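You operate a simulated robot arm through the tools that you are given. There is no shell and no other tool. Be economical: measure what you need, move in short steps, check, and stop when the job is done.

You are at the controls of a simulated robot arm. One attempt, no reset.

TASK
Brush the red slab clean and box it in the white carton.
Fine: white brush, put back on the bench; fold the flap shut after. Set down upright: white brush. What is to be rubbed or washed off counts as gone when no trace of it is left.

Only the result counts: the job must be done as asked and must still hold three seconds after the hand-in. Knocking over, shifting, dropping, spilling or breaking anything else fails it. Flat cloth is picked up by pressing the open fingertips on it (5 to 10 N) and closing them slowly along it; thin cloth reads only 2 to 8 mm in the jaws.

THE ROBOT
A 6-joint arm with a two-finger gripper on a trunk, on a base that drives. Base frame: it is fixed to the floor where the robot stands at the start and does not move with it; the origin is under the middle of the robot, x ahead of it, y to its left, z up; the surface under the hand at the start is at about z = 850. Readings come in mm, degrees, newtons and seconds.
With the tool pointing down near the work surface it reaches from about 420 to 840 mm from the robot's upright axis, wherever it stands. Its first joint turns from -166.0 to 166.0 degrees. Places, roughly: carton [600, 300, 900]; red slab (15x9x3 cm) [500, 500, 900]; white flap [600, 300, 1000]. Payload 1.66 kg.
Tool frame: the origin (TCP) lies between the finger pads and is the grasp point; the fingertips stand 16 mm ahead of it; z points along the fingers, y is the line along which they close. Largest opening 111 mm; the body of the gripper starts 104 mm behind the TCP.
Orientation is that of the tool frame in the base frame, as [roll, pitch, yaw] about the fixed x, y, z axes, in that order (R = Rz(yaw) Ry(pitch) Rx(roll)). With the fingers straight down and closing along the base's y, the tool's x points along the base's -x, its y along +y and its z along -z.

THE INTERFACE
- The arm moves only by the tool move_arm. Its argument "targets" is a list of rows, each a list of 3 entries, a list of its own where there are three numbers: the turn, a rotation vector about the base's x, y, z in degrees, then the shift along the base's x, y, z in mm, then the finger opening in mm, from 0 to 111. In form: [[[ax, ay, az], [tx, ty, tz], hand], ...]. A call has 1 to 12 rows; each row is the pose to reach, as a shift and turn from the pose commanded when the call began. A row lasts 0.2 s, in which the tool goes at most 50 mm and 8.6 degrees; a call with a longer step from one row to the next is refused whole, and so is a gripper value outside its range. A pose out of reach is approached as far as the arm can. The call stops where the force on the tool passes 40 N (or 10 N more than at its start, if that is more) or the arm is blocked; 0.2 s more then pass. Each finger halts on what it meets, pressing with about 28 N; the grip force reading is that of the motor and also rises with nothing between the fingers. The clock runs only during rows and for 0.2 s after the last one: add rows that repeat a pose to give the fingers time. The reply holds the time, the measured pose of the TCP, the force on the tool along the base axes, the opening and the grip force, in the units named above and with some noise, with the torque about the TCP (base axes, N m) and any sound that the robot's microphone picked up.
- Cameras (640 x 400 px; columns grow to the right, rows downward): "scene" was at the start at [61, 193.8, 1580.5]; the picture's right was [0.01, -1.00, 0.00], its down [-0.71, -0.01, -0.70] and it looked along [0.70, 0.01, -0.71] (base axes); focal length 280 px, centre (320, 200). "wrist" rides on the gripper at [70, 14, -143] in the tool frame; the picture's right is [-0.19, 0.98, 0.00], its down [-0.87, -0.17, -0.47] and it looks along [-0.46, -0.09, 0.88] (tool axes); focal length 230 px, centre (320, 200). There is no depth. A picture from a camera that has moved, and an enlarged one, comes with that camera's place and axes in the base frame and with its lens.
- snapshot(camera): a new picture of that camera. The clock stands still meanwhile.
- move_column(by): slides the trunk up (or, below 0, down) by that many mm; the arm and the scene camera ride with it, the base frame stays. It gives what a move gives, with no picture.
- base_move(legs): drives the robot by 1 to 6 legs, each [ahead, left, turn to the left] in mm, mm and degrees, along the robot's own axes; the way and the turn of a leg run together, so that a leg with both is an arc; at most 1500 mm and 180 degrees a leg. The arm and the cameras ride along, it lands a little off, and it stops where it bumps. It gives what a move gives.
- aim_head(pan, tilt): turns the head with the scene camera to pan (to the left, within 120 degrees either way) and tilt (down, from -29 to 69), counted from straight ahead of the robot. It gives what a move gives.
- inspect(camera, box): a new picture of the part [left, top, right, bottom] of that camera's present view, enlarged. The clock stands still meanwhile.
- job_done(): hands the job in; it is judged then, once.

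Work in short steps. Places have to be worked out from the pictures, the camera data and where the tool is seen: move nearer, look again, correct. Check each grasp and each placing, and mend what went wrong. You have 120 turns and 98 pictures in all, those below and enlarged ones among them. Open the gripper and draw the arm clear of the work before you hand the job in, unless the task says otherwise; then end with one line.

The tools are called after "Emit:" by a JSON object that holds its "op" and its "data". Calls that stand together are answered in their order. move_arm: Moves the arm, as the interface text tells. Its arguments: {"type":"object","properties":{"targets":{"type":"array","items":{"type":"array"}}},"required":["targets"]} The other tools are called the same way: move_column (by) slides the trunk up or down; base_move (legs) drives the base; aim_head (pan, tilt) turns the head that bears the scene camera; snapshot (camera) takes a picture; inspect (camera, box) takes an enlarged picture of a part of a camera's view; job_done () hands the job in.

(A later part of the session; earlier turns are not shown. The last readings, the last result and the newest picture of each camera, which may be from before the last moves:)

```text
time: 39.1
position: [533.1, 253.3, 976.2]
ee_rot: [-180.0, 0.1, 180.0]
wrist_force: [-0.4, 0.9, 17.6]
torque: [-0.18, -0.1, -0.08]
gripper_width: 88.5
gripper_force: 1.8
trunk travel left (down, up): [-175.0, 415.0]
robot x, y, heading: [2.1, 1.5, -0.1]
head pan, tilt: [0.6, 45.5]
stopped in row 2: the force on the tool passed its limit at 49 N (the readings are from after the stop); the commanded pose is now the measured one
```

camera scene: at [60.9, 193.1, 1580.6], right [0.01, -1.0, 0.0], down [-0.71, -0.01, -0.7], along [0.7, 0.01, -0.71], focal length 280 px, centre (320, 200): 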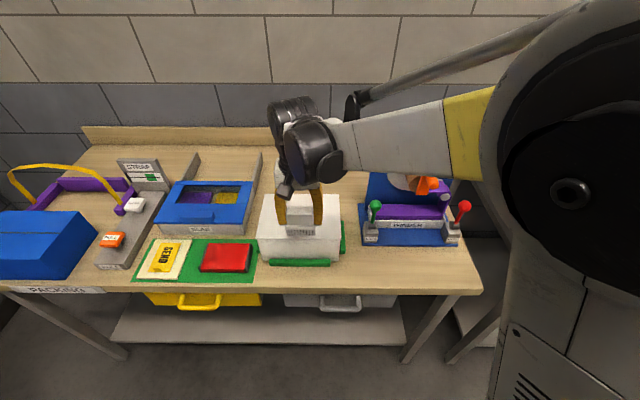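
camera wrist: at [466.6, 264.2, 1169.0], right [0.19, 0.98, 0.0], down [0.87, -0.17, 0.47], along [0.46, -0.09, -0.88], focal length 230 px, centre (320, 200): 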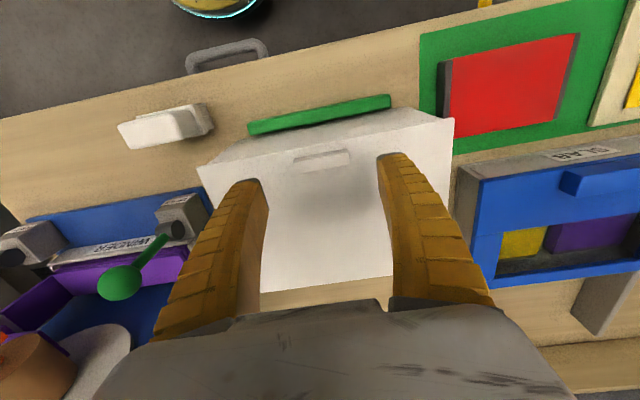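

Lid top is at about z 962. I rise 3 mm and close on the bar's ends.

Emit:
{"op": "move_arm", "data": {"targets": [[[0, 0, 0], [2, 0, 3], 80], [[0, 0, 0], [2, 0, 4], 65], [[0, 0, 0], [2, 0, 4], 50], [[0, 0, 0], [2, 0, 4], 35], [[0, 0, 0], [2, 0, 4], 35], [[0, 0, 0], [2, 0, 4], 35]]}}

Emit:
{"op": "inspect", "data": {"camera": "wrist", "box": [200, 90, 440, 240]}}

Emit:
{"op": "inspect", "data": {"camera": "scene", "box": [250, 180, 350, 250]}}

```text
time: 39.3
position: [532.5, 253.0, 978.2]
ee_rot: [179.9, 0.2, -180.0]
wrist_force: [-1.1, 4.2, 24.2]
torque: [-0.03, -0.98, -0.03]
gripper_width: 50.3
gripper_force: 28.5
trunk travel left (down, up): [-175.0, 415.0]
robot x, y, heading: [1.0, -1.8, -0.0]
head pan, tilt: [0.6, 45.5]
stopped in row 1: the force on the tool passed its limit at 78 N (the readings are from after the stop); the commanded pose is now the measured one
```

```text
2.67 times, centred on (320, 165) of wrist
camera zoom: at [462.1, 265.1, 1121.8], right [0.19, 0.98, 0.0], down [0.86, -0.17, 0.47], along [0.47, -0.09, -0.88], focal length 614 px, centre (320, 293)
```

zoom: 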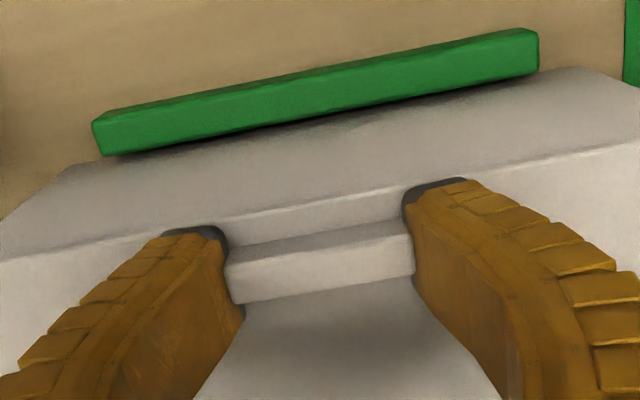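

```text
5.71 times, centred on (300, 215) of scene
camera zoom: at [56.4, 192.3, 1581.2], right [0.01, -1.0, 0.0], down [-0.71, -0.01, -0.7], along [0.7, 0.01, -0.71], focal length 1602 px, centre (434, 114)
```

zoom: 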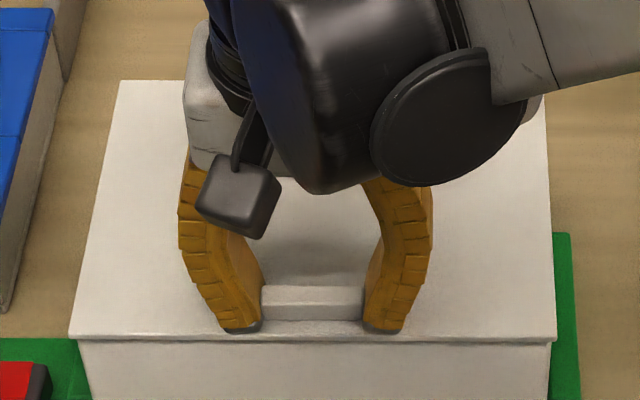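

The fingers hold the bar at 50 mm. I lift gently straight up a few mm to feel the lid.

Emit:
{"op": "move_arm", "data": {"targets": [[[0, 0, 0], [0, 0, 2], 40], [[0, 0, 0], [0, 0, 4], 40], [[0, 0, 0], [0, 0, 8], 40], [[0, 0, 0], [0.5, 0, 14], 40]]}}

Emit:
{"op": "inspect", "data": {"camera": "scene", "box": [240, 170, 360, 260]}}

```text
time: 39.7
position: [532.9, 253.1, 978.7]
ee_rot: [-180.0, 0.0, -179.8]
wrist_force: [-4.8, -0.4, 21.8]
torque: [0.0, -0.06, 0.05]
gripper_width: 50.3
gripper_force: 28.4
trunk travel left (down, up): [-175.0, 415.0]
robot x, y, heading: [2.4, -1.4, 0.3]
head pan, tilt: [0.6, 45.5]
stopped in row 1: the force on the tool passed its limit at 55 N (the readings are from after the stop); the commanded pose is now the measured one
```

```text
4.44 times, centred on (300, 215) of scene
camera zoom: at [58.2, 193.0, 1580.4], right [0.01, -1.0, 0.0], down [-0.71, -0.01, -0.7], along [0.7, 0.01, -0.71], focal length 1246 px, centre (409, 133)
```

zoom: 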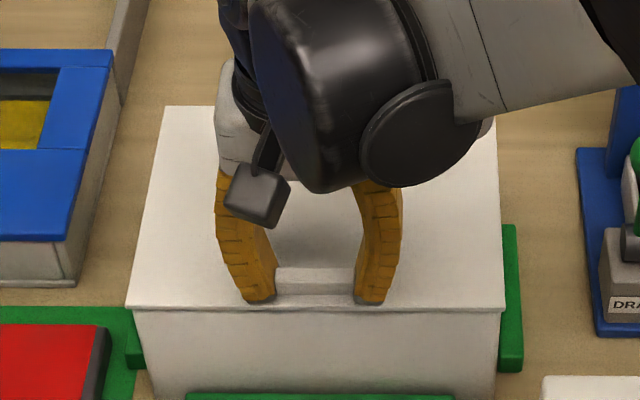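

Emit:
{"op": "move_arm", "data": {"targets": [[[0, 0, 0], [0, 0, 0.7], 45], [[0, 0, 0], [0, 0, 1.4], 45], [[0, 0, 0], [0, 0, 2], 45]]}}

```text
time: 40.5
position: [533.9, 253.6, 980.4]
ee_rot: [180.0, 0.1, -179.9]
wrist_force: [-9.5, -0.9, 15.4]
torque: [-0.04, 0.49, 0.03]
gripper_width: 48.1
gripper_force: 28.1
trunk travel left (down, up): [-175.0, 415.0]
robot x, y, heading: [-0.5, -3.3, -0.0]
head pan, tilt: [0.6, 45.5]
```

Emit:
{"op": "move_arm", "data": {"targets": [[[0, 0, 0], [0, 0, 0.7], 45], [[0, 0, 0], [0, 0, 1.4], 45], [[0, 0, 0], [0, 0, 2], 45], [[0, 0, 0], [0, 0, 3], 45], [[0, 0, 0], [0, 0, 4], 45]]}}

Emit:
{"op": "inspect", "data": {"camera": "scene", "box": [240, 170, 360, 260]}}

```text
time: 41.7
position: [535.2, 254.9, 983.2]
ee_rot: [-180.0, 0.0, 179.9]
wrist_force: [1.6, -0.8, 2.5]
torque: [-0.09, -0.25, -0.01]
gripper_width: 46.1
gripper_force: 28.0
trunk travel left (down, up): [-175.0, 415.0]
robot x, y, heading: [-0.4, 0.7, -0.1]
head pan, tilt: [0.6, 45.5]
```

```text
4.44 times, centred on (300, 215) of scene
camera zoom: at [60.9, 193.9, 1580.4], right [0.01, -1.0, 0.0], down [-0.71, -0.01, -0.7], along [0.7, 0.01, -0.71], focal length 1246 px, centre (409, 133)
```

zoom: 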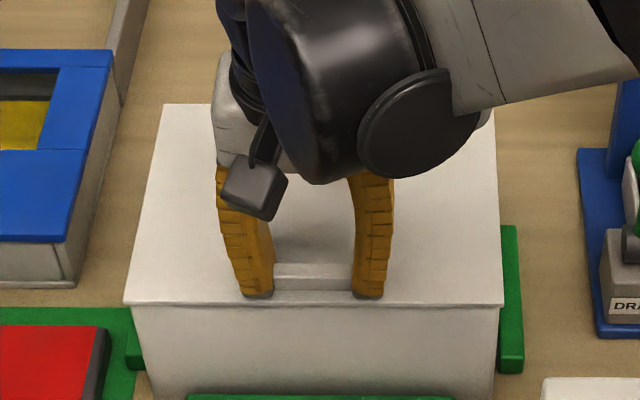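

The lid seems to follow. I continue lifting along the hinge arc.

Emit:
{"op": "move_arm", "data": {"targets": [[[0, 0, 0], [0, 0, 4], 40], [[0, 0, 0], [0.5, 0, 9], 40], [[0, 0, 0], [1, 0, 14], 40], [[0, 0, 0], [1.5, 0, 19], 40], [[0, 0, 0], [2.5, 0, 25], 40]]}}

Emit:
{"op": "inspect", "data": {"camera": "scene", "box": [240, 170, 360, 260]}}

Emit:
{"op": "inspect", "data": {"camera": "wrist", "box": [200, 90, 440, 240]}}

```text
time: 42.9
position: [536.8, 253.0, 1006.9]
ee_rot: [180.0, 0.0, 180.0]
wrist_force: [0.7, -0.5, -0.7]
torque: [-0.01, 0.08, -0.02]
gripper_width: 45.5
gripper_force: 28.1
trunk travel left (down, up): [-175.0, 415.0]
robot x, y, heading: [-0.9, 1.3, 0.1]
head pan, tilt: [0.6, 45.5]
```

```text
4.44 times, centred on (300, 215) of scene
camera zoom: at [61.1, 193.9, 1580.5], right [0.01, -1.0, 0.0], down [-0.71, -0.01, -0.7], along [0.7, 0.01, -0.71], focal length 1246 px, centre (409, 133)
```

zoom: 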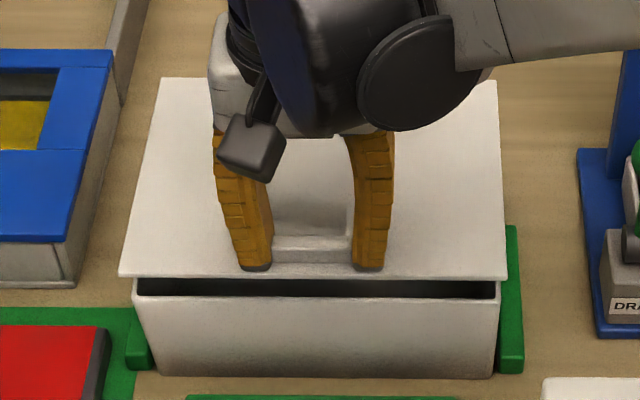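

```text
2.67 times, centred on (320, 165) of wrist
camera zoom: at [467.5, 266.1, 1151.2], right [0.19, 0.98, 0.0], down [0.87, -0.17, 0.47], along [0.46, -0.09, -0.88], focal length 614 px, centre (320, 293)
```

zoom: 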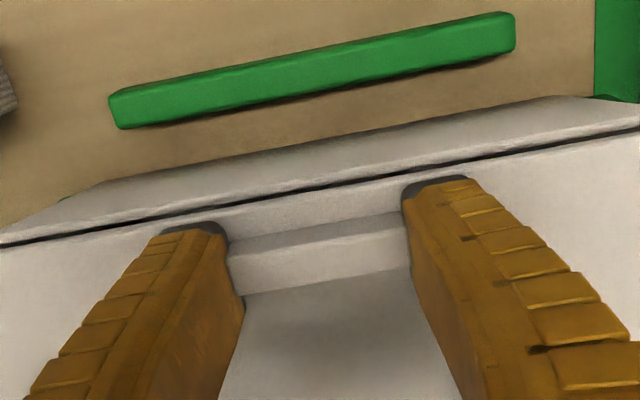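

Both the lid's back edge and the box appear to have risen. I take a wider look before going on.

Emit:
{"op": "inspect", "data": {"camera": "scene", "box": [220, 150, 400, 290]}}

Emit:
{"op": "snapshot", "data": {"camera": "wrist"}}

```text
2.86 times, centred on (310, 220) of scene
camera zoom: at [61.1, 193.9, 1580.5], right [0.01, -1.0, 0.0], down [-0.71, -0.01, -0.7], along [0.7, 0.01, -0.71], focal length 801 px, centre (349, 143)
```

zoom: 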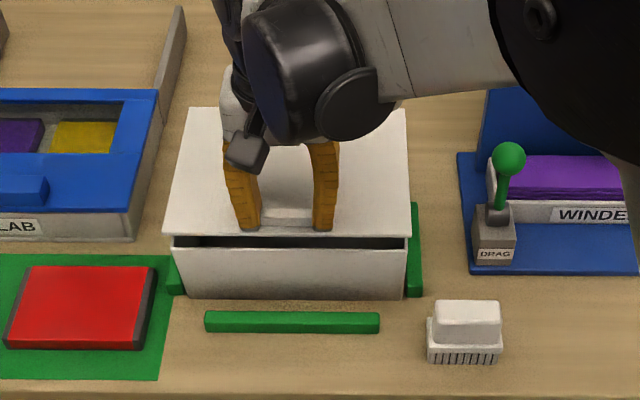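

```text
57 pictures are left
camera wrist: at [467.5, 266.1, 1151.2], right [0.19, 0.98, 0.0], down [0.87, -0.17, 0.47], along [0.46, -0.09, -0.88], focal length 230 px, centre (320, 200)
```

wrist: 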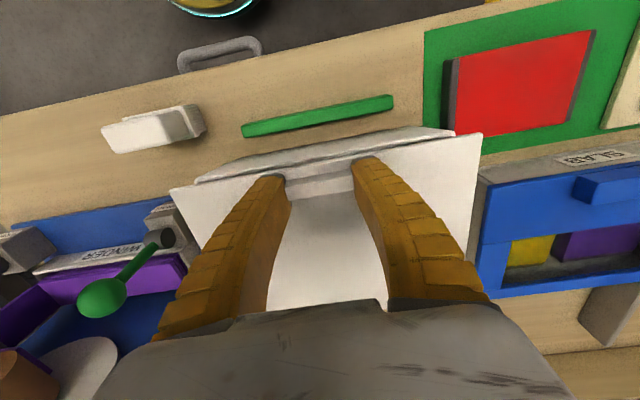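

The whole carton came up with the lid because the level grip held the lid flat. I set it straight back down.

Emit:
{"op": "move_arm", "data": {"targets": [[[0, 0, 0], [-0.5, 0, -6], 40], [[0, 0, 0], [-1, 0, -12], 40], [[0, 0, 0], [-1.5, 0, -17], 40], [[0, 0, 0], [-2, 0, -21], 40], [[0, 0, 0], [-2.5, 0, -24], 40]]}}

Emit:
{"op": "inspect", "data": {"camera": "scene", "box": [220, 150, 400, 290]}}

```text
time: 44.1
position: [535.7, 252.8, 984.0]
ee_rot: [180.0, 0.0, -179.8]
wrist_force: [3.1, 1.0, 6.6]
torque: [-0.01, -0.76, 0.01]
gripper_width: 45.1
gripper_force: 27.8
trunk travel left (down, up): [-175.0, 415.0]
robot x, y, heading: [0.1, -0.5, 0.2]
head pan, tilt: [0.6, 45.5]
```

```text
2.86 times, centred on (310, 220) of scene
camera zoom: at [60.8, 193.8, 1580.5], right [0.01, -1.0, 0.0], down [-0.71, -0.01, -0.7], along [0.7, 0.01, -0.71], focal length 801 px, centre (349, 143)
```

zoom: 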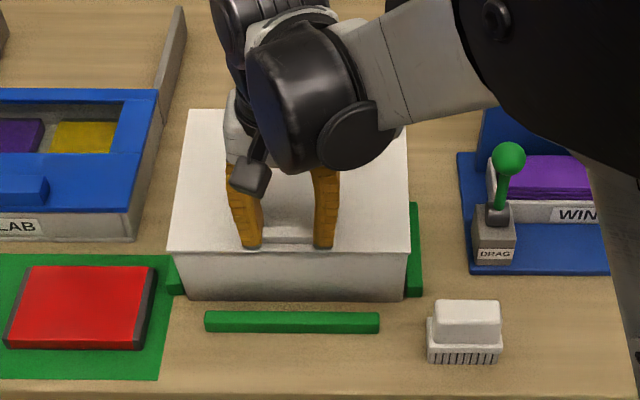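

The box looks slightly tilted under my grip. I release the bar so that it settles, rise and look.

Emit:
{"op": "move_arm", "data": {"targets": [[[0, 0, 0], [0, 0, -1], 48], [[0, 0, 0], [0, 0, -1], 52], [[0, 0, 0], [0, 0, -1], 60], [[0, 0, 0], [0, 0, -1], 75], [[0, 0, 0], [0, 0, 30], 80], [[0, 0, 0], [0, 0, 75], 80], [[0, 0, 0], [-40, 0, 100], 80], [[0, 0, 0], [-85, 0, 115], 80]]}}

Emit:
{"op": "inspect", "data": {"camera": "scene", "box": [240, 180, 390, 290]}}

Emit:
{"op": "inspect", "data": {"camera": "wrist", "box": [180, 90, 500, 290]}}

```text
time: 45.9
position: [447.9, 252.3, 1098.2]
ee_rot: [-179.9, 0.0, -179.9]
wrist_force: [0.1, 0.6, 0.5]
torque: [0.02, -0.06, -0.01]
gripper_width: 81.3
gripper_force: 0.6
trunk travel left (down, up): [-175.0, 415.0]
robot x, y, heading: [0.8, -0.4, 0.3]
head pan, tilt: [0.6, 45.5]
```

```text
3.64 times, centred on (315, 235) of scene
camera zoom: at [59.7, 193.6, 1580.6], right [0.01, -1.0, 0.0], down [-0.71, -0.01, -0.7], along [0.7, 0.01, -0.71], focal length 1020 px, centre (338, 73)
```

zoom: 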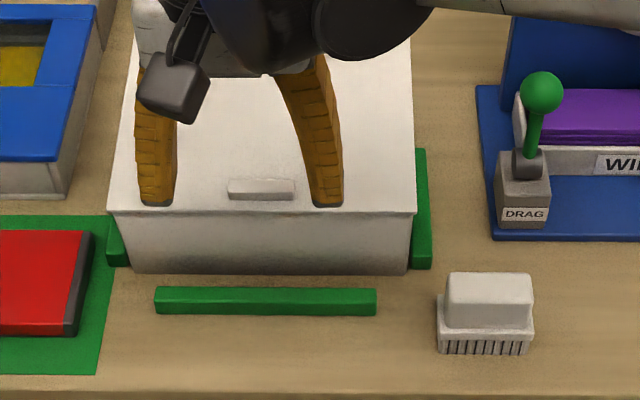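

```text
2.00 times, centred on (340, 190) of wrist
camera zoom: at [378.2, 265.0, 1241.7], right [0.19, 0.98, 0.0], down [0.87, -0.17, 0.47], along [0.46, -0.09, -0.88], focal length 460 px, centre (280, 220)
```

zoom: 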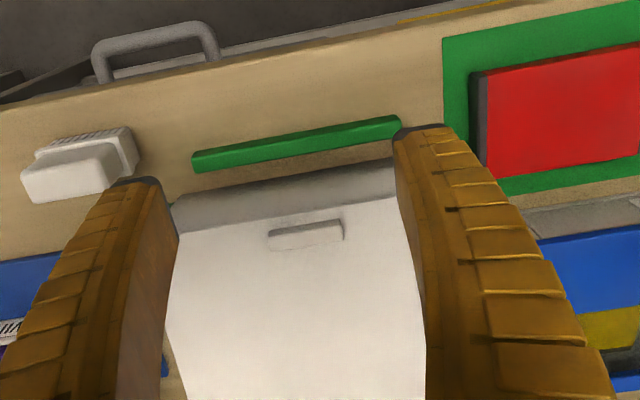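

The box now seems tipped nose-down, likely its rear edge is perched on a rear stop. I look at the rear from above with the wrist camera.

Emit:
{"op": "move_arm", "data": {"targets": [[[0, 0, 0], [20, 0, 45], 80], [[0, 0, 0], [65, 0, 65], 80], [[0, 0, 0], [110, 0, 80], 80], [[0, 0, 0], [155, 0, 90], 80], [[0, 0, 0], [200, 0, 95], 80], [[0, 0, 0], [245, 0, 95], 80], [[0, 0, 0], [280, 0, 95], 80]]}}

Emit:
{"op": "snapshot", "data": {"camera": "wrist"}}

Emit:
{"op": "inspect", "data": {"camera": "scene", "box": [240, 170, 390, 280]}}

```text
time: 47.5
position: [731.3, 252.2, 1191.6]
ee_rot: [-179.9, -0.2, 180.0]
wrist_force: [0.0, -0.1, -0.3]
torque: [-0.02, 0.02, 0.0]
gripper_width: 81.4
gripper_force: 0.9
trunk travel left (down, up): [-175.0, 415.0]
robot x, y, heading: [0.5, -3.1, 0.2]
head pan, tilt: [0.6, 45.5]
```

```text
53 pictures are left
camera wrist: at [660.7, 264.3, 1335.9], right [0.19, 0.98, 0.0], down [0.87, -0.17, 0.47], along [0.46, -0.09, -0.88], focal length 230 px, centre (320, 200)
```

wrist: 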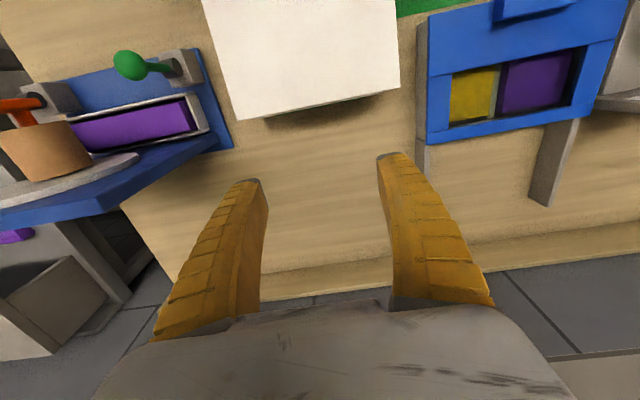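

```text
3.64 times, centred on (315, 225) of scene
camera zoom: at [62.1, 194.1, 1580.3], right [0.01, -1.0, 0.0], down [-0.71, -0.01, -0.7], along [0.7, 0.01, -0.71], focal length 1020 px, centre (338, 109)
```

zoom: 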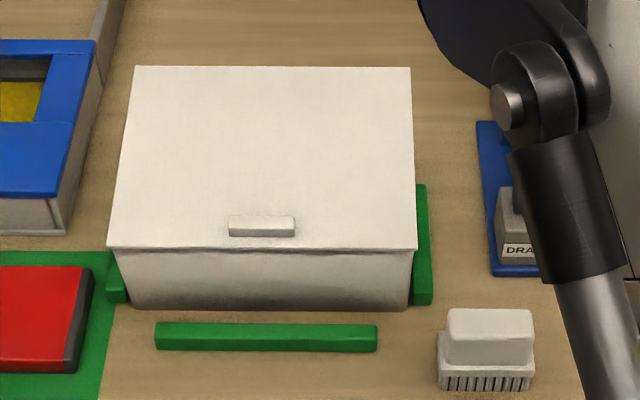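

Nothing unusual behind, but the lid's back is ~28 mm high and the front wall leans forward: the rear sits on a hidden rear stop. I go down behind the box with open fingers to push it forward.

Emit:
{"op": "move_arm", "data": {"targets": [[[0, 0, 0], [0, 1, -45], 80], [[0, 0, 0], [0, 1, -90], 80], [[0, 0, 0], [0, 1, -135], 80], [[0, 0, 0], [0, 1, -175], 80]]}}

Emit:
{"op": "snapshot", "data": {"camera": "wrist"}}

Emit:
{"op": "inspect", "data": {"camera": "scene", "box": [240, 140, 390, 280]}}

```text
time: 48.5
position: [729.0, 251.9, 1020.0]
ee_rot: [-179.9, 0.0, 180.0]
wrist_force: [-0.1, -0.5, -0.3]
torque: [0.02, 0.0, 0.0]
gripper_width: 81.4
gripper_force: 0.9
trunk travel left (down, up): [-175.0, 415.0]
robot x, y, heading: [1.5, -2.0, -0.2]
head pan, tilt: [0.6, 45.5]
```

```text
51 pictures are left
camera wrist: at [659.2, 264.6, 1163.0], right [0.19, 0.98, 0.0], down [0.87, -0.17, 0.47], along [0.46, -0.09, -0.88], focal length 230 px, centre (320, 200)
```

wrist: 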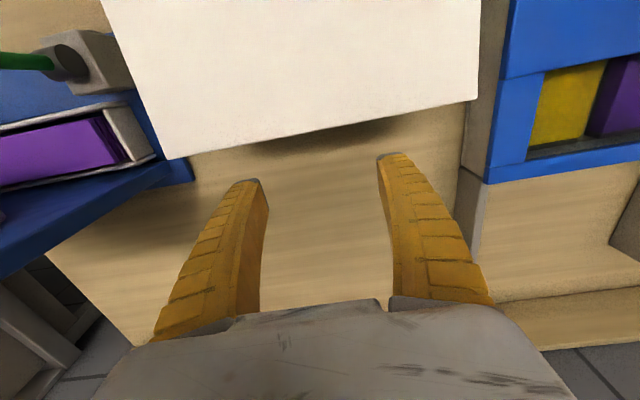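

```text
2.86 times, centred on (315, 210) of scene
camera zoom: at [61.4, 194.2, 1580.4], right [0.01, -1.0, 0.0], down [-0.71, -0.01, -0.7], along [0.7, 0.01, -0.71], focal length 801 px, centre (334, 171)
```

zoom: 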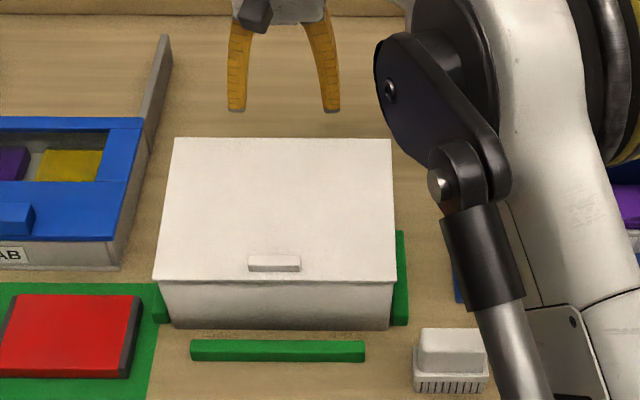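

Rear lid edge is at x≈689, z≈1000. I lower behind it and creep forward to contact.

Emit:
{"op": "move_arm", "data": {"targets": [[[0, 0, 0], [0, 1, -40], 80], [[0, 0, 0], [0, 1, -75], 80], [[0, 0, 0], [-8, 1, -75], 80], [[0, 0, 0], [-16, 1, -75], 80], [[0, 0, 0], [-21, 1, -75], 80]]}}

Emit:
{"op": "snapshot", "data": {"camera": "wrist"}}

```text
time: 49.7
position: [709.3, 255.0, 943.7]
ee_rot: [180.0, -0.1, -180.0]
wrist_force: [0.2, -0.5, 0.3]
torque: [-0.04, 0.0, 0.05]
gripper_width: 77.1
gripper_force: 1.1
trunk travel left (down, up): [-175.0, 415.0]
robot x, y, heading: [-2.6, -1.0, -0.2]
head pan, tilt: [0.6, 45.5]
```

```text
49 pictures are left
camera wrist: at [638.6, 268.0, 1087.4], right [0.19, 0.98, 0.0], down [0.87, -0.17, 0.47], along [0.46, -0.09, -0.88], focal length 230 px, centre (320, 200)
```

wrist: 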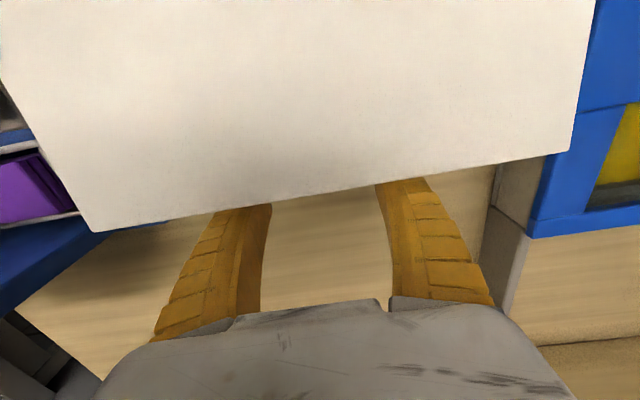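

Near contact. I push forward in small steps.

Emit:
{"op": "move_arm", "data": {"targets": [[[0, 0, 0], [-3, 0, 0], 80], [[0, 0, 0], [-6, 0, 0], 80], [[0, 0, 0], [-9, 0, 0], 80], [[0, 0, 0], [-12, 0, 0], 80]]}}

Emit:
{"op": "inspect", "data": {"camera": "scene", "box": [240, 170, 390, 280]}}

```text
time: 50.7
position: [698.5, 254.1, 943.9]
ee_rot: [180.0, 0.0, -180.0]
wrist_force: [8.4, 0.0, 2.8]
torque: [0.05, 0.24, -0.1]
gripper_width: 81.2
gripper_force: 0.1
trunk travel left (down, up): [-175.0, 415.0]
robot x, y, heading: [2.3, -0.1, -0.2]
head pan, tilt: [0.6, 45.5]
```

```text
3.64 times, centred on (315, 225) of scene
camera zoom: at [61.7, 193.8, 1580.5], right [0.01, -1.0, 0.0], down [-0.71, -0.01, -0.7], along [0.7, 0.01, -0.71], focal length 1020 px, centre (338, 109)
```

zoom: 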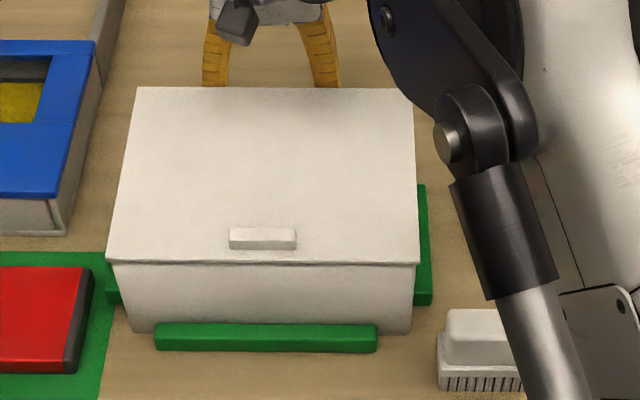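

The rear dropped and the box meets the front strip. I back off and view the settled pose.

Emit:
{"op": "move_arm", "data": {"targets": [[[0, 0, 0], [8, 0, 0], 80], [[0, 0, 0], [20, 0, 10], 80], [[0, 0, 0], [20, 0, 55], 80], [[0, 0, 0], [20, 0, 100], 80]]}}

Emit:
{"op": "inspect", "data": {"camera": "scene", "box": [240, 180, 390, 290]}}

Emit:
{"op": "snapshot", "data": {"camera": "wrist"}}

```text
time: 51.7
position: [716.3, 253.6, 1047.3]
ee_rot: [-180.0, 0.0, -180.0]
wrist_force: [0.0, -0.6, 0.4]
torque: [-0.03, 0.02, 0.01]
gripper_width: 81.4
gripper_force: 1.3
trunk travel left (down, up): [-175.0, 415.0]
robot x, y, heading: [-1.2, 3.0, 0.0]
head pan, tilt: [0.6, 45.5]
```

```text
3.64 times, centred on (315, 235) of scene
camera zoom: at [60.5, 193.8, 1580.5], right [0.01, -1.0, 0.0], down [-0.71, -0.01, -0.7], along [0.7, 0.01, -0.71], focal length 1020 px, centre (338, 73)
```

zoom: 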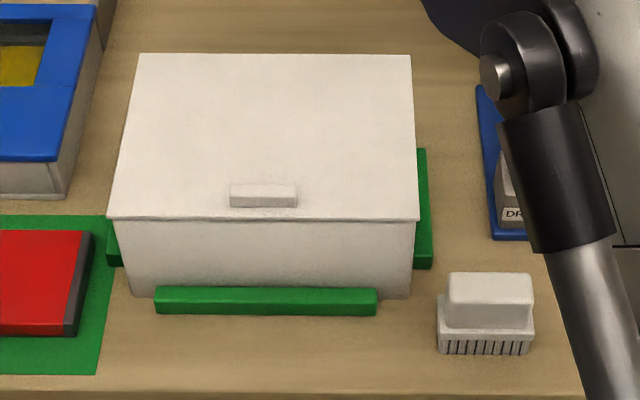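

```text
46 pictures are left
camera wrist: at [646.5, 266.3, 1189.9], right [0.19, 0.98, 0.0], down [0.87, -0.17, 0.47], along [0.46, -0.09, -0.88], focal length 230 px, centre (320, 200)
```

wrist: 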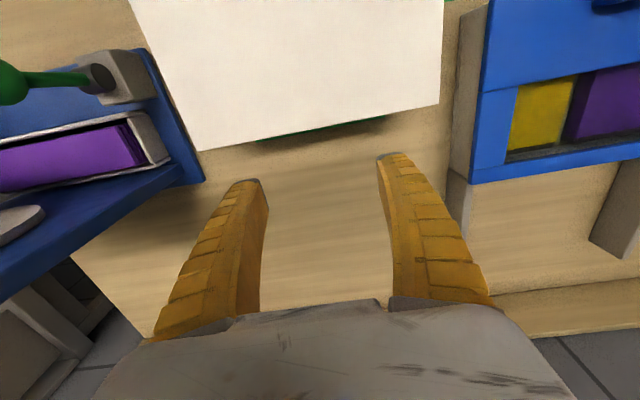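

The box is level again between its four green stops (about 3 mm ahead of before). Now I regrip the bar and will this time turn the tool with the lid about the rear hinge. First go back above the bar.

Emit:
{"op": "move_arm", "data": {"targets": [[[0, 0, 0], [-30, 0, 20], 80], [[0, 0, 0], [-78, 0, 20], 80], [[0, 0, 0], [-126, 0, 20], 80], [[0, 0, 0], [-160, 0, 0], 75], [[0, 0, 0], [-183, 0, -35], 75], [[0, 0, 0], [-183, 0, -55], 75], [[0, 0, 0], [-183, 0, -63], 75]]}}

Emit:
{"op": "inspect", "data": {"camera": "wrist", "box": [200, 90, 440, 240]}}

Emit:
{"op": "inspect", "data": {"camera": "scene", "box": [250, 180, 350, 250]}}

```text
time: 53.3
position: [532.5, 255.5, 981.7]
ee_rot: [180.0, 0.0, -180.0]
wrist_force: [-0.1, 0.1, 0.9]
torque: [0.02, -0.01, -0.03]
gripper_width: 74.0
gripper_force: 0.6
trunk travel left (down, up): [-175.0, 415.0]
robot x, y, heading: [0.2, -1.7, 0.0]
head pan, tilt: [0.6, 45.5]
```

```text
2.67 times, centred on (320, 165) of wrist
camera zoom: at [462.5, 267.6, 1124.9], right [0.19, 0.98, 0.0], down [0.87, -0.17, 0.47], along [0.46, -0.09, -0.88], focal length 614 px, centre (320, 293)
```

zoom: 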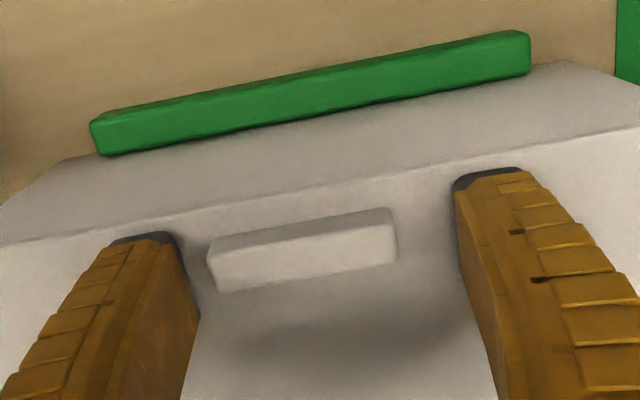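

```text
5.71 times, centred on (300, 215) of scene
camera zoom: at [60.7, 193.9, 1580.6], right [0.01, -1.0, 0.0], down [-0.71, -0.01, -0.7], along [0.7, 0.01, -0.71], focal length 1602 px, centre (434, 114)
```

zoom: 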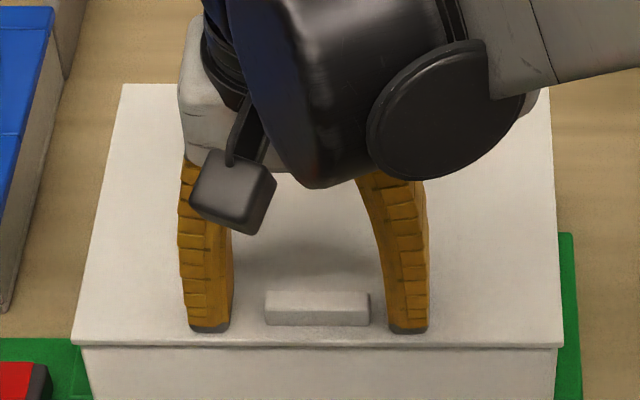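

Bar is 5 mm to the -y side; I correct and close on it.

Emit:
{"op": "move_arm", "data": {"targets": [[[0, 0, 0], [0, -5, 0], 75], [[0, 0, 0], [0, -5, 0.5], 62], [[0, 0, 0], [0, -5, 0.5], 54], [[0, 0, 0], [0, -5, 0.5], 47], [[0, 0, 0], [0, -5, 0.5], 47]]}}

```text
time: 54.5
position: [533.2, 250.3, 982.2]
ee_rot: [179.9, 0.0, -179.8]
wrist_force: [-0.1, -0.4, 0.1]
torque: [0.0, -0.03, 0.01]
gripper_width: 48.7
gripper_force: 2.0
trunk travel left (down, up): [-175.0, 415.0]
robot x, y, heading: [1.7, -0.6, -0.1]
head pan, tilt: [0.6, 45.5]
```

Lightly held. I tighten a bit and lift slowly by 9 degrees along the arc, turning the tool with the lid.

Emit:
{"op": "move_arm", "data": {"targets": [[[0, 0, 0], [0, 0, 0], 42], [[0, 0, 0], [0, 0, 0], 42], [[0, 1.5, 0], [0.7, 0, 4], 42], [[0, 3, 0], [1.4, 0, 8], 42], [[0, 4.5, 0], [2.2, 0, 12], 42], [[0, 6, 0], [3.1, 0, 15.9], 42], [[0, 7.5, 0], [4.2, 0, 19.7], 42], [[0, 9, 0], [5.3, 0, 23.6], 42], [[0, 9, 0], [5.3, 0, 23.6], 42]]}}

Emit:
{"op": "inspect", "data": {"camera": "scene", "box": [220, 150, 400, 290]}}

```text
time: 56.5
position: [539.1, 251.7, 1006.0]
ee_rot: [179.9, -9.1, -179.9]
wrist_force: [-1.2, 0.3, 1.7]
torque: [0.0, -0.24, 0.05]
gripper_width: 45.5
gripper_force: 27.9
trunk travel left (down, up): [-175.0, 415.0]
robot x, y, heading: [-1.4, 0.2, -0.1]
head pan, tilt: [0.6, 45.5]
```

```text
2.86 times, centred on (310, 220) of scene
camera zoom: at [60.6, 193.9, 1580.5], right [0.01, -1.0, 0.0], down [-0.71, -0.01, -0.7], along [0.7, 0.01, -0.71], focal length 801 px, centre (349, 143)
```

zoom: 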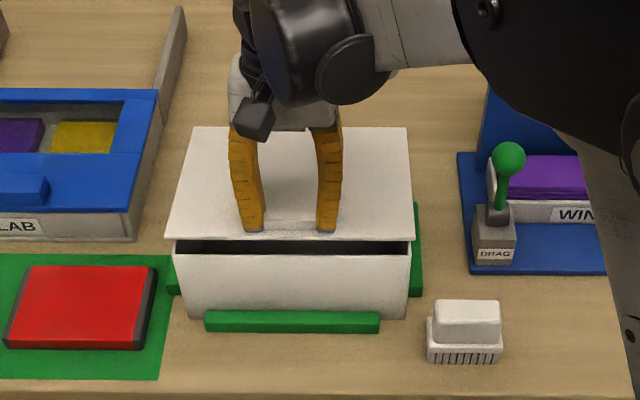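

The lid opens on its rear hinge and the box stays put. I continue to about 30 degrees.

Emit:
{"op": "move_arm", "data": {"targets": [[[0, 1.5, 0], [1.3, 0, 3.8], 42], [[0, 3, 0], [2.6, 0, 7.7], 42], [[0, 4.5, 0], [4.1, 0, 11.5], 42], [[0, 6, 0], [5.6, 0, 15.3], 42], [[0, 7.5, 0], [7.3, 0, 19], 42], [[0, 9, 0], [9, 0, 22.6], 42], [[0, 12, 0], [12.8, 0, 29.7], 42], [[0, 15, 0], [16.8, 0, 36.7], 42], [[0, 18, 0], [21.4, 0, 43.5], 42], [[0, 21, 0], [26.2, 0, 50], 42], [[0, 21, 0], [26.2, 0, 50], 42]]}}

Emit:
{"op": "inspect", "data": {"camera": "scene", "box": [220, 150, 400, 290]}}

```text
time: 58.9
position: [563.8, 256.8, 1055.4]
ee_rot: [179.0, -27.5, -179.9]
wrist_force: [0.0, -1.3, -2.2]
torque: [-0.24, 0.22, 0.03]
gripper_width: 45.6
gripper_force: 27.8
out of reach, approached as far as the arm can: row 10, 11
trunk travel left (down, up): [-175.0, 415.0]
robot x, y, heading: [-1.7, 0.0, 0.0]
head pan, tilt: [0.6, 45.5]
```

```text
2.86 times, centred on (310, 220) of scene
camera zoom: at [61.1, 193.9, 1580.4], right [0.01, -1.0, 0.0], down [-0.71, -0.01, -0.7], along [0.7, 0.01, -0.71], focal length 801 px, centre (349, 143)
```

zoom: 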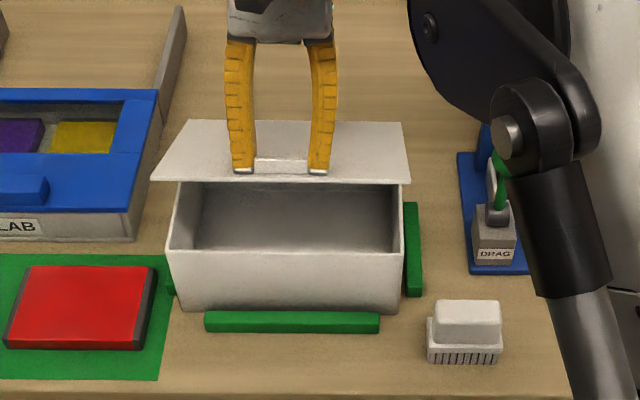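

The tool can't tilt more here. I open the fingers slightly to see whether the lid stays by itself.

Emit:
{"op": "move_arm", "data": {"targets": [[[0, 0, 0], [0, 0, 0], 50], [[0, 0, 0], [0, 0, 0], 56], [[0, 0, 0], [0, 0, 0], 62], [[0, 0, 0], [0, 0, 0], 70]]}}

Emit:
{"op": "inspect", "data": {"camera": "scene", "box": [220, 150, 400, 290]}}

```text
time: 59.9
position: [563.6, 256.2, 1055.8]
ee_rot: [179.2, -27.6, 179.9]
wrist_force: [-0.1, 0.3, 0.8]
torque: [0.02, 0.02, 0.0]
gripper_width: 71.7
gripper_force: 0.8
trunk travel left (down, up): [-175.0, 415.0]
robot x, y, heading: [2.4, -0.4, -0.2]
head pan, tilt: [0.6, 45.5]
```

```text
2.86 times, centred on (310, 220) of scene
camera zoom: at [61.0, 194.0, 1580.5], right [0.01, -1.0, 0.0], down [-0.71, -0.01, -0.7], along [0.7, 0.01, -0.71], focal length 801 px, centre (349, 143)
```

zoom: 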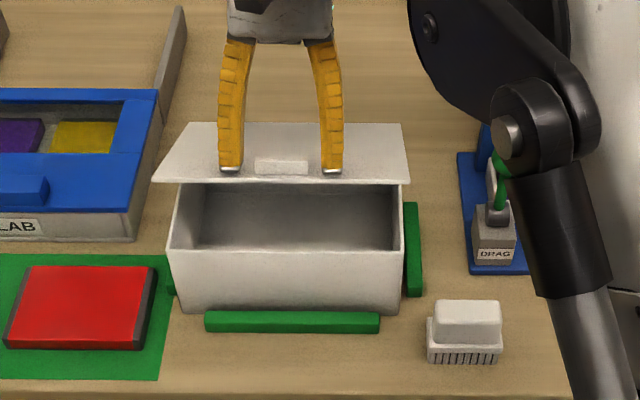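

The lid stays by hinge friction. I withdraw back along the tool axis, straighten the tool and move in front of the lid's edge.

Emit:
{"op": "move_arm", "data": {"targets": [[[0, 0, 0], [10, 0, 20], 75], [[0, -7, 0], [25, -2, 55], 75], [[0, -14, 0], [25, -3, 95], 75], [[0, -21, 0], [5, -4, 125], 60], [[0, -28, 0], [-40, -5, 135], 40], [[0, -28, 0], [-85, -5, 135], 20], [[0, -28, 0], [-105, -5, 135], 10]]}}

Emit:
{"op": "snapshot", "data": {"camera": "wrist"}}

```text
time: 61.5
position: [455.2, 250.1, 1188.6]
ee_rot: [-179.9, -2.0, -179.9]
wrist_force: [-0.7, 0.0, 0.5]
torque: [-0.01, -0.01, 0.01]
gripper_width: 13.4
gripper_force: 2.1
out of reach, approached as far as the arm can: row 1
trunk travel left (down, up): [-175.0, 415.0]
robot x, y, heading: [-0.8, 1.2, 0.0]
head pan, tilt: [0.6, 45.5]
```

```text
40 pictures are left
camera wrist: at [391.0, 263.4, 1334.7], right [0.19, 0.98, -0.01], down [0.88, -0.17, 0.44], along [0.43, -0.09, -0.9], focal length 230 px, centre (320, 200)
```

wrist: 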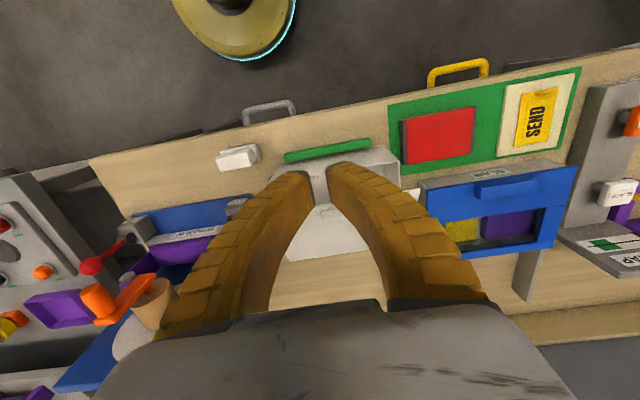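

I straighten the last 2°, lower the closed fingers in front of the lid edge to tip height ~995, then push back (+x).

Emit:
{"op": "move_arm", "data": {"targets": [[[0, -1, 0], [15, 2, -45], 10], [[0, -2, 0], [30, 4, -90], 10], [[0, -2, 0], [40, 4, -135], 10], [[0, -2, 0], [45, 4, -177], 10]]}}

Emit:
{"op": "move_arm", "data": {"targets": [[[0, 0, 0], [15, 0, 0], 10], [[0, 0, 0], [30, 0, 0], 10], [[0, 0, 0], [45, 0, 0], 10], [[0, 0, 0], [60, 0, 0], 10], [[0, 0, 0], [75, 0, 0], 10]]}}

Emit:
{"op": "inspect", "data": {"camera": "scene", "box": [220, 150, 400, 290]}}

```text
time: 62.5
position: [502.9, 254.1, 1010.3]
ee_rot: [180.0, -0.1, -179.9]
wrist_force: [-0.2, -0.3, -0.7]
torque: [0.01, -0.02, 0.0]
gripper_width: 13.1
gripper_force: 2.5
trunk travel left (down, up): [-175.0, 415.0]
robot x, y, heading: [1.7, 5.6, 0.0]
head pan, tilt: [0.6, 45.5]
```

```text
time: 63.7
position: [579.2, 256.1, 1012.0]
ee_rot: [-179.9, -0.2, 180.0]
wrist_force: [-1.8, -1.1, 0.8]
torque: [0.08, -0.07, 0.01]
gripper_width: 10.0
gripper_force: 2.4
trunk travel left (down, up): [-175.0, 415.0]
robot x, y, heading: [2.6, 2.9, 0.0]
head pan, tilt: [0.6, 45.5]
```

```text
2.86 times, centred on (310, 220) of scene
camera zoom: at [61.7, 194.1, 1580.3], right [0.01, -1.0, 0.0], down [-0.71, -0.01, -0.7], along [0.7, 0.01, -0.71], focal length 801 px, centre (349, 143)
```

zoom: 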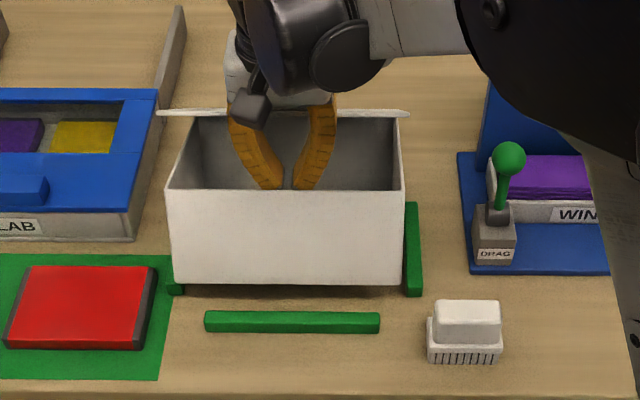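

Pushing back tips the light box instead of turning the hinge. I retreat slowly so the box settles flat.

Emit:
{"op": "move_arm", "data": {"targets": [[[0, 0, 0], [-4, 0, 0], 10], [[0, 0, 0], [-8, 0, 0], 10], [[0, 0, 0], [-12, 0, 0], 10], [[0, 0, 0], [-16, 0, 0], 10], [[0, 0, 0], [-21, 0, 0], 10], [[0, 0, 0], [-26, 0, 0], 10], [[0, 0, 0], [-31, 0, 0], 10], [[0, 0, 0], [-37, 0, 0], 10], [[0, 0, 0], [-45, 0, 0], 10], [[0, 0, 0], [-60, 0, 0], 10], [[0, 0, 0], [-90, 0, 10], 10], [[0, 0, 0], [-120, 0, 40], 10]]}}

Emit:
{"op": "snapshot", "data": {"camera": "scene"}}

```text
time: 66.3
position: [456.0, 254.9, 1056.3]
ee_rot: [180.0, 0.0, 180.0]
wrist_force: [-0.5, 0.1, -1.0]
torque: [0.01, 0.0, -0.02]
gripper_width: 13.3
gripper_force: 2.4
trunk travel left (down, up): [-175.0, 415.0]
robot x, y, heading: [-3.5, 1.7, 0.1]
head pan, tilt: [0.6, 45.5]
```

```text
38 pictures are left
camera scene: at [59.9, 193.5, 1580.6], right [0.01, -1.0, 0.0], down [-0.71, -0.01, -0.7], along [0.7, 0.01, -0.71], focal length 280 px, centre (320, 200)
```

scene: 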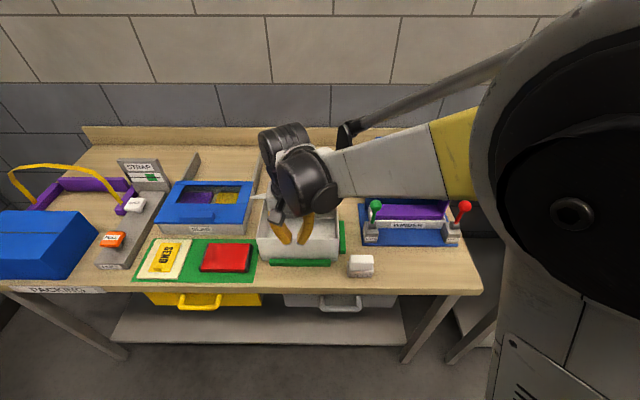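

Emit:
{"op": "inspect", "data": {"camera": "scene", "box": [220, 150, 400, 290]}}

Emit:
{"op": "snapshot", "data": {"camera": "wrist"}}

```text
2.86 times, centred on (310, 220) of scene
camera zoom: at [59.9, 193.5, 1580.6], right [0.01, -1.0, 0.0], down [-0.71, -0.01, -0.7], along [0.7, 0.01, -0.71], focal length 801 px, centre (349, 143)
```

zoom: 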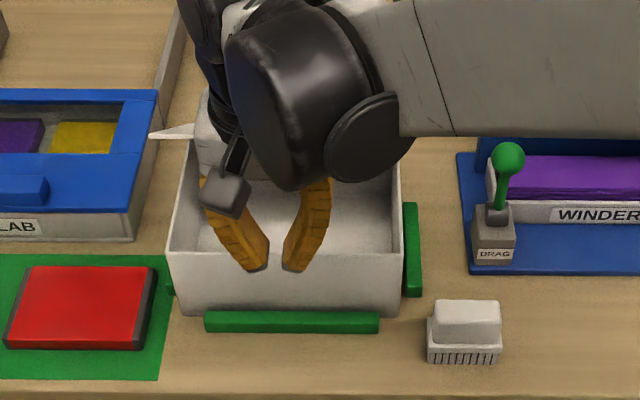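

```text
36 pictures are left
camera wrist: at [386.5, 267.2, 1199.1], right [0.19, 0.98, 0.0], down [0.87, -0.17, 0.47], along [0.46, -0.09, -0.88], focal length 230 px, centre (320, 200)
```

wrist: 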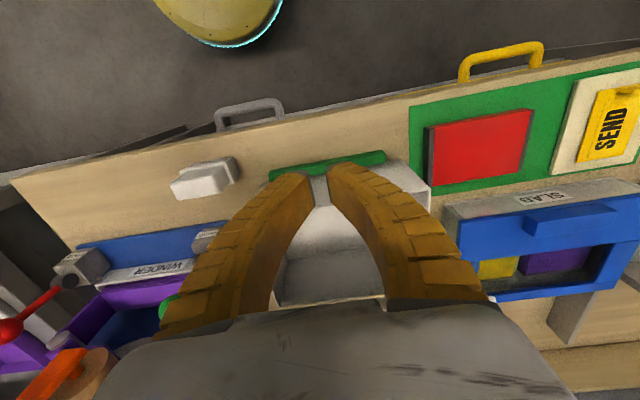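

The box is flat again and the lid now stands at about 45°. I'll pinch the lid's front edge beside the tab with the tool in line with the lid: turn the hand 90° and tilt it 45°.

Emit:
{"op": "move_arm", "data": {"targets": [[[-2.93, -2.93, 7.07], [0, 4, 15], 15], [[-5.87, -5.87, 14.15], [0, 8, 30], 20], [[-8.8, -8.8, 21.2], [0, 12, 45], 30], [[-11.7, -11.7, 28.3], [0, 16, 60], 40], [[-14.7, -14.7, 35.4], [0, 20, 75], 50], [[-17.6, -17.6, 42.4], [5, 25, 90], 60], [[-20.5, -20.5, 49.5], [10, 30, 96], 60], [[-23.5, -23.5, 56.6], [15, 35, 96], 60], [[-26.4, -26.4, 63.7], [20, 40, 96], 60], [[-29.3, -29.3, 70.7], [25, 45, 96], 60], [[-32.3, -32.3, 77.8], [30, 50, 96], 60], [[-35.2, -35.2, 84.9], [38, 50, 96], 60]]}}

Emit:
{"op": "snapshot", "data": {"camera": "wrist"}}

Emit:
{"op": "inspect", "data": {"camera": "scene", "box": [200, 120, 400, 270]}}

```text
time: 68.9
position: [495.7, 303.9, 1150.8]
ee_rot: [-134.9, -0.1, -89.9]
wrist_force: [-1.1, -0.3, 0.1]
torque: [0.0, -0.02, -0.01]
gripper_width: 61.7
gripper_force: 1.0
trunk travel left (down, up): [-175.0, 415.0]
robot x, y, heading: [0.1, -1.0, 0.1]
head pan, tilt: [0.6, 45.5]
```

```text
35 pictures are left
camera wrist: at [385.2, 234.0, 1242.0], right [-0.69, 0.19, -0.7], down [-0.22, 0.87, 0.45], along [0.69, 0.46, -0.56], focal length 230 px, centre (320, 200)
```

wrist: 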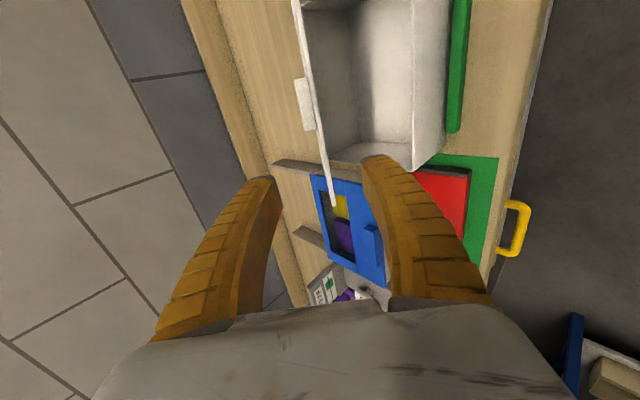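

```text
2.67 times, centred on (300, 195) of scene
camera zoom: at [61.0, 193.8, 1580.5], right [0.01, -1.0, 0.0], down [-0.71, -0.01, -0.7], along [0.7, 0.01, -0.71], focal length 748 px, centre (373, 213)
```

zoom: 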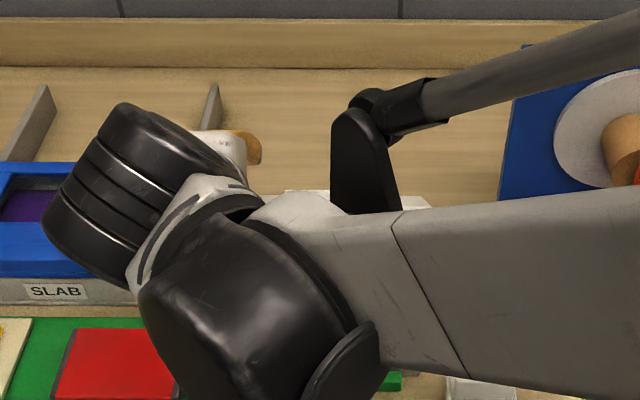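

The lid edge lies between the open jaws; edge is about (567, –, 1077), in line with the tool. I advance along the tool axis.

Emit:
{"op": "move_arm", "data": {"targets": [[[0, 0, 0], [25, 0, -26], 60], [[0, 0, 0], [48, 0, -50], 60], [[0, 0, 0], [62, 0, -65], 60]]}}

Emit:
{"op": "snapshot", "data": {"camera": "wrist"}}

```text
time: 69.7
position: [558.3, 305.1, 1083.0]
ee_rot: [-135.0, 0.0, -90.0]
wrist_force: [0.8, 0.0, 0.1]
torque: [0.0, 0.03, 0.02]
gripper_width: 61.9
gripper_force: 1.3
trunk travel left (down, up): [-175.0, 415.0]
robot x, y, heading: [-0.7, 1.9, -0.1]
head pan, tilt: [0.6, 45.5]
```

```text
33 pictures are left
camera wrist: at [447.9, 235.3, 1176.1], right [-0.69, 0.19, -0.69], down [-0.21, 0.87, 0.45], along [0.69, 0.46, -0.56], focal length 230 px, centre (320, 200)
```

wrist: 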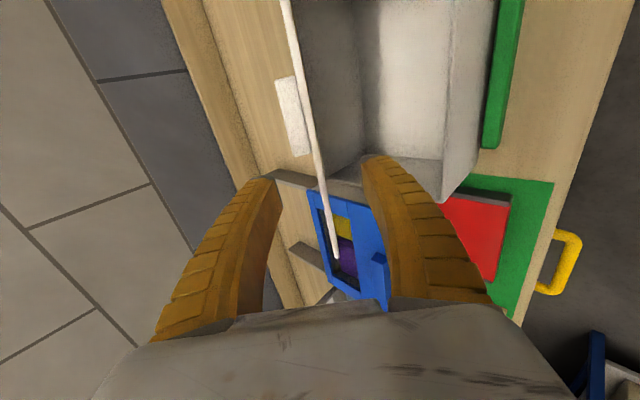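

Edge about 8 mm ahead of the TCP. I go 7 mm farther in and close gently.

Emit:
{"op": "move_arm", "data": {"targets": [[[0, 0, 0], [5, 0, -5], 60], [[0, 0, 0], [5, 0, -5], 45], [[0, 0, 0], [5, 0, -5], 30], [[0, 0, 0], [5, 0, -5], 18], [[0, 0, 0], [5, 0, -5], 8], [[0, 0, 0], [5, 0, -5], 0], [[0, 0, 0], [5, 0, -5], 0]]}}

Emit:
{"op": "snapshot", "data": {"camera": "wrist"}}

```text
time: 71.3
position: [563.0, 305.6, 1080.2]
ee_rot: [-135.0, -0.1, -90.0]
wrist_force: [-0.8, 0.9, 0.9]
torque: [0.0, -0.02, 0.01]
gripper_width: 5.9
gripper_force: 28.2
trunk travel left (down, up): [-175.0, 415.0]
robot x, y, heading: [-1.9, -2.3, -0.0]
head pan, tilt: [0.6, 45.5]
```

```text
32 pictures are left
camera wrist: at [451.9, 235.6, 1172.4], right [-0.69, 0.19, -0.69], down [-0.22, 0.87, 0.45], along [0.69, 0.46, -0.56], focal length 230 px, centre (320, 200)
```

wrist: 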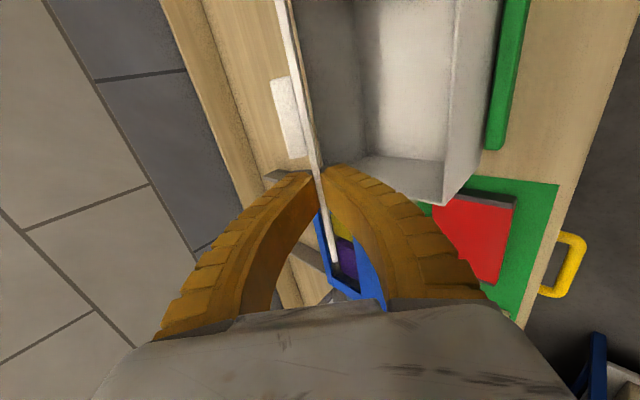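

Lid pinched at 5.9 mm. I swing it on its hinge arc from 45° to about 65° slowly.

Emit:
{"op": "move_arm", "data": {"targets": [[[0, 2.5, 0], [5.6, 0, 5.3], 0], [[0, 5, 0], [11.2, 0, 10.3], 0], [[0, 7.5, 0], [17.1, 0, 15], 0], [[0, 10, 0], [23.2, 0, 19.5], 0], [[0, 12.5, 0], [29.5, 0, 23.8], 0], [[0, 15, 0], [36, 0, 27.7], 0], [[0, 17.5, 0], [42.7, 0, 31.4], 0], [[0, 20, 0], [49.5, 0, 34.7], 0], [[0, 20, 0], [49.5, 0, 34.7], 0]]}}

Emit:
{"op": "snapshot", "data": {"camera": "scene"}}

```text
time: 73.3
position: [614.6, 304.7, 1114.5]
ee_rot: [-155.0, -0.1, -90.0]
wrist_force: [-0.5, 1.9, 2.1]
torque: [-0.03, -0.04, -0.05]
gripper_width: 5.8
gripper_force: 28.2
trunk travel left (down, up): [-175.0, 415.0]
robot x, y, heading: [2.3, 2.6, -0.0]
head pan, tilt: [0.6, 45.5]
```

```text
31 pictures are left
camera scene: at [60.7, 194.0, 1580.5], right [0.01, -1.0, 0.0], down [-0.71, -0.01, -0.7], along [0.7, 0.01, -0.71], focal length 280 px, centre (320, 200)
```

scene: 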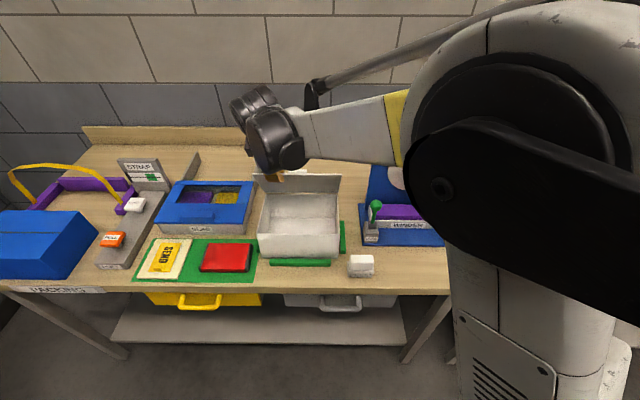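

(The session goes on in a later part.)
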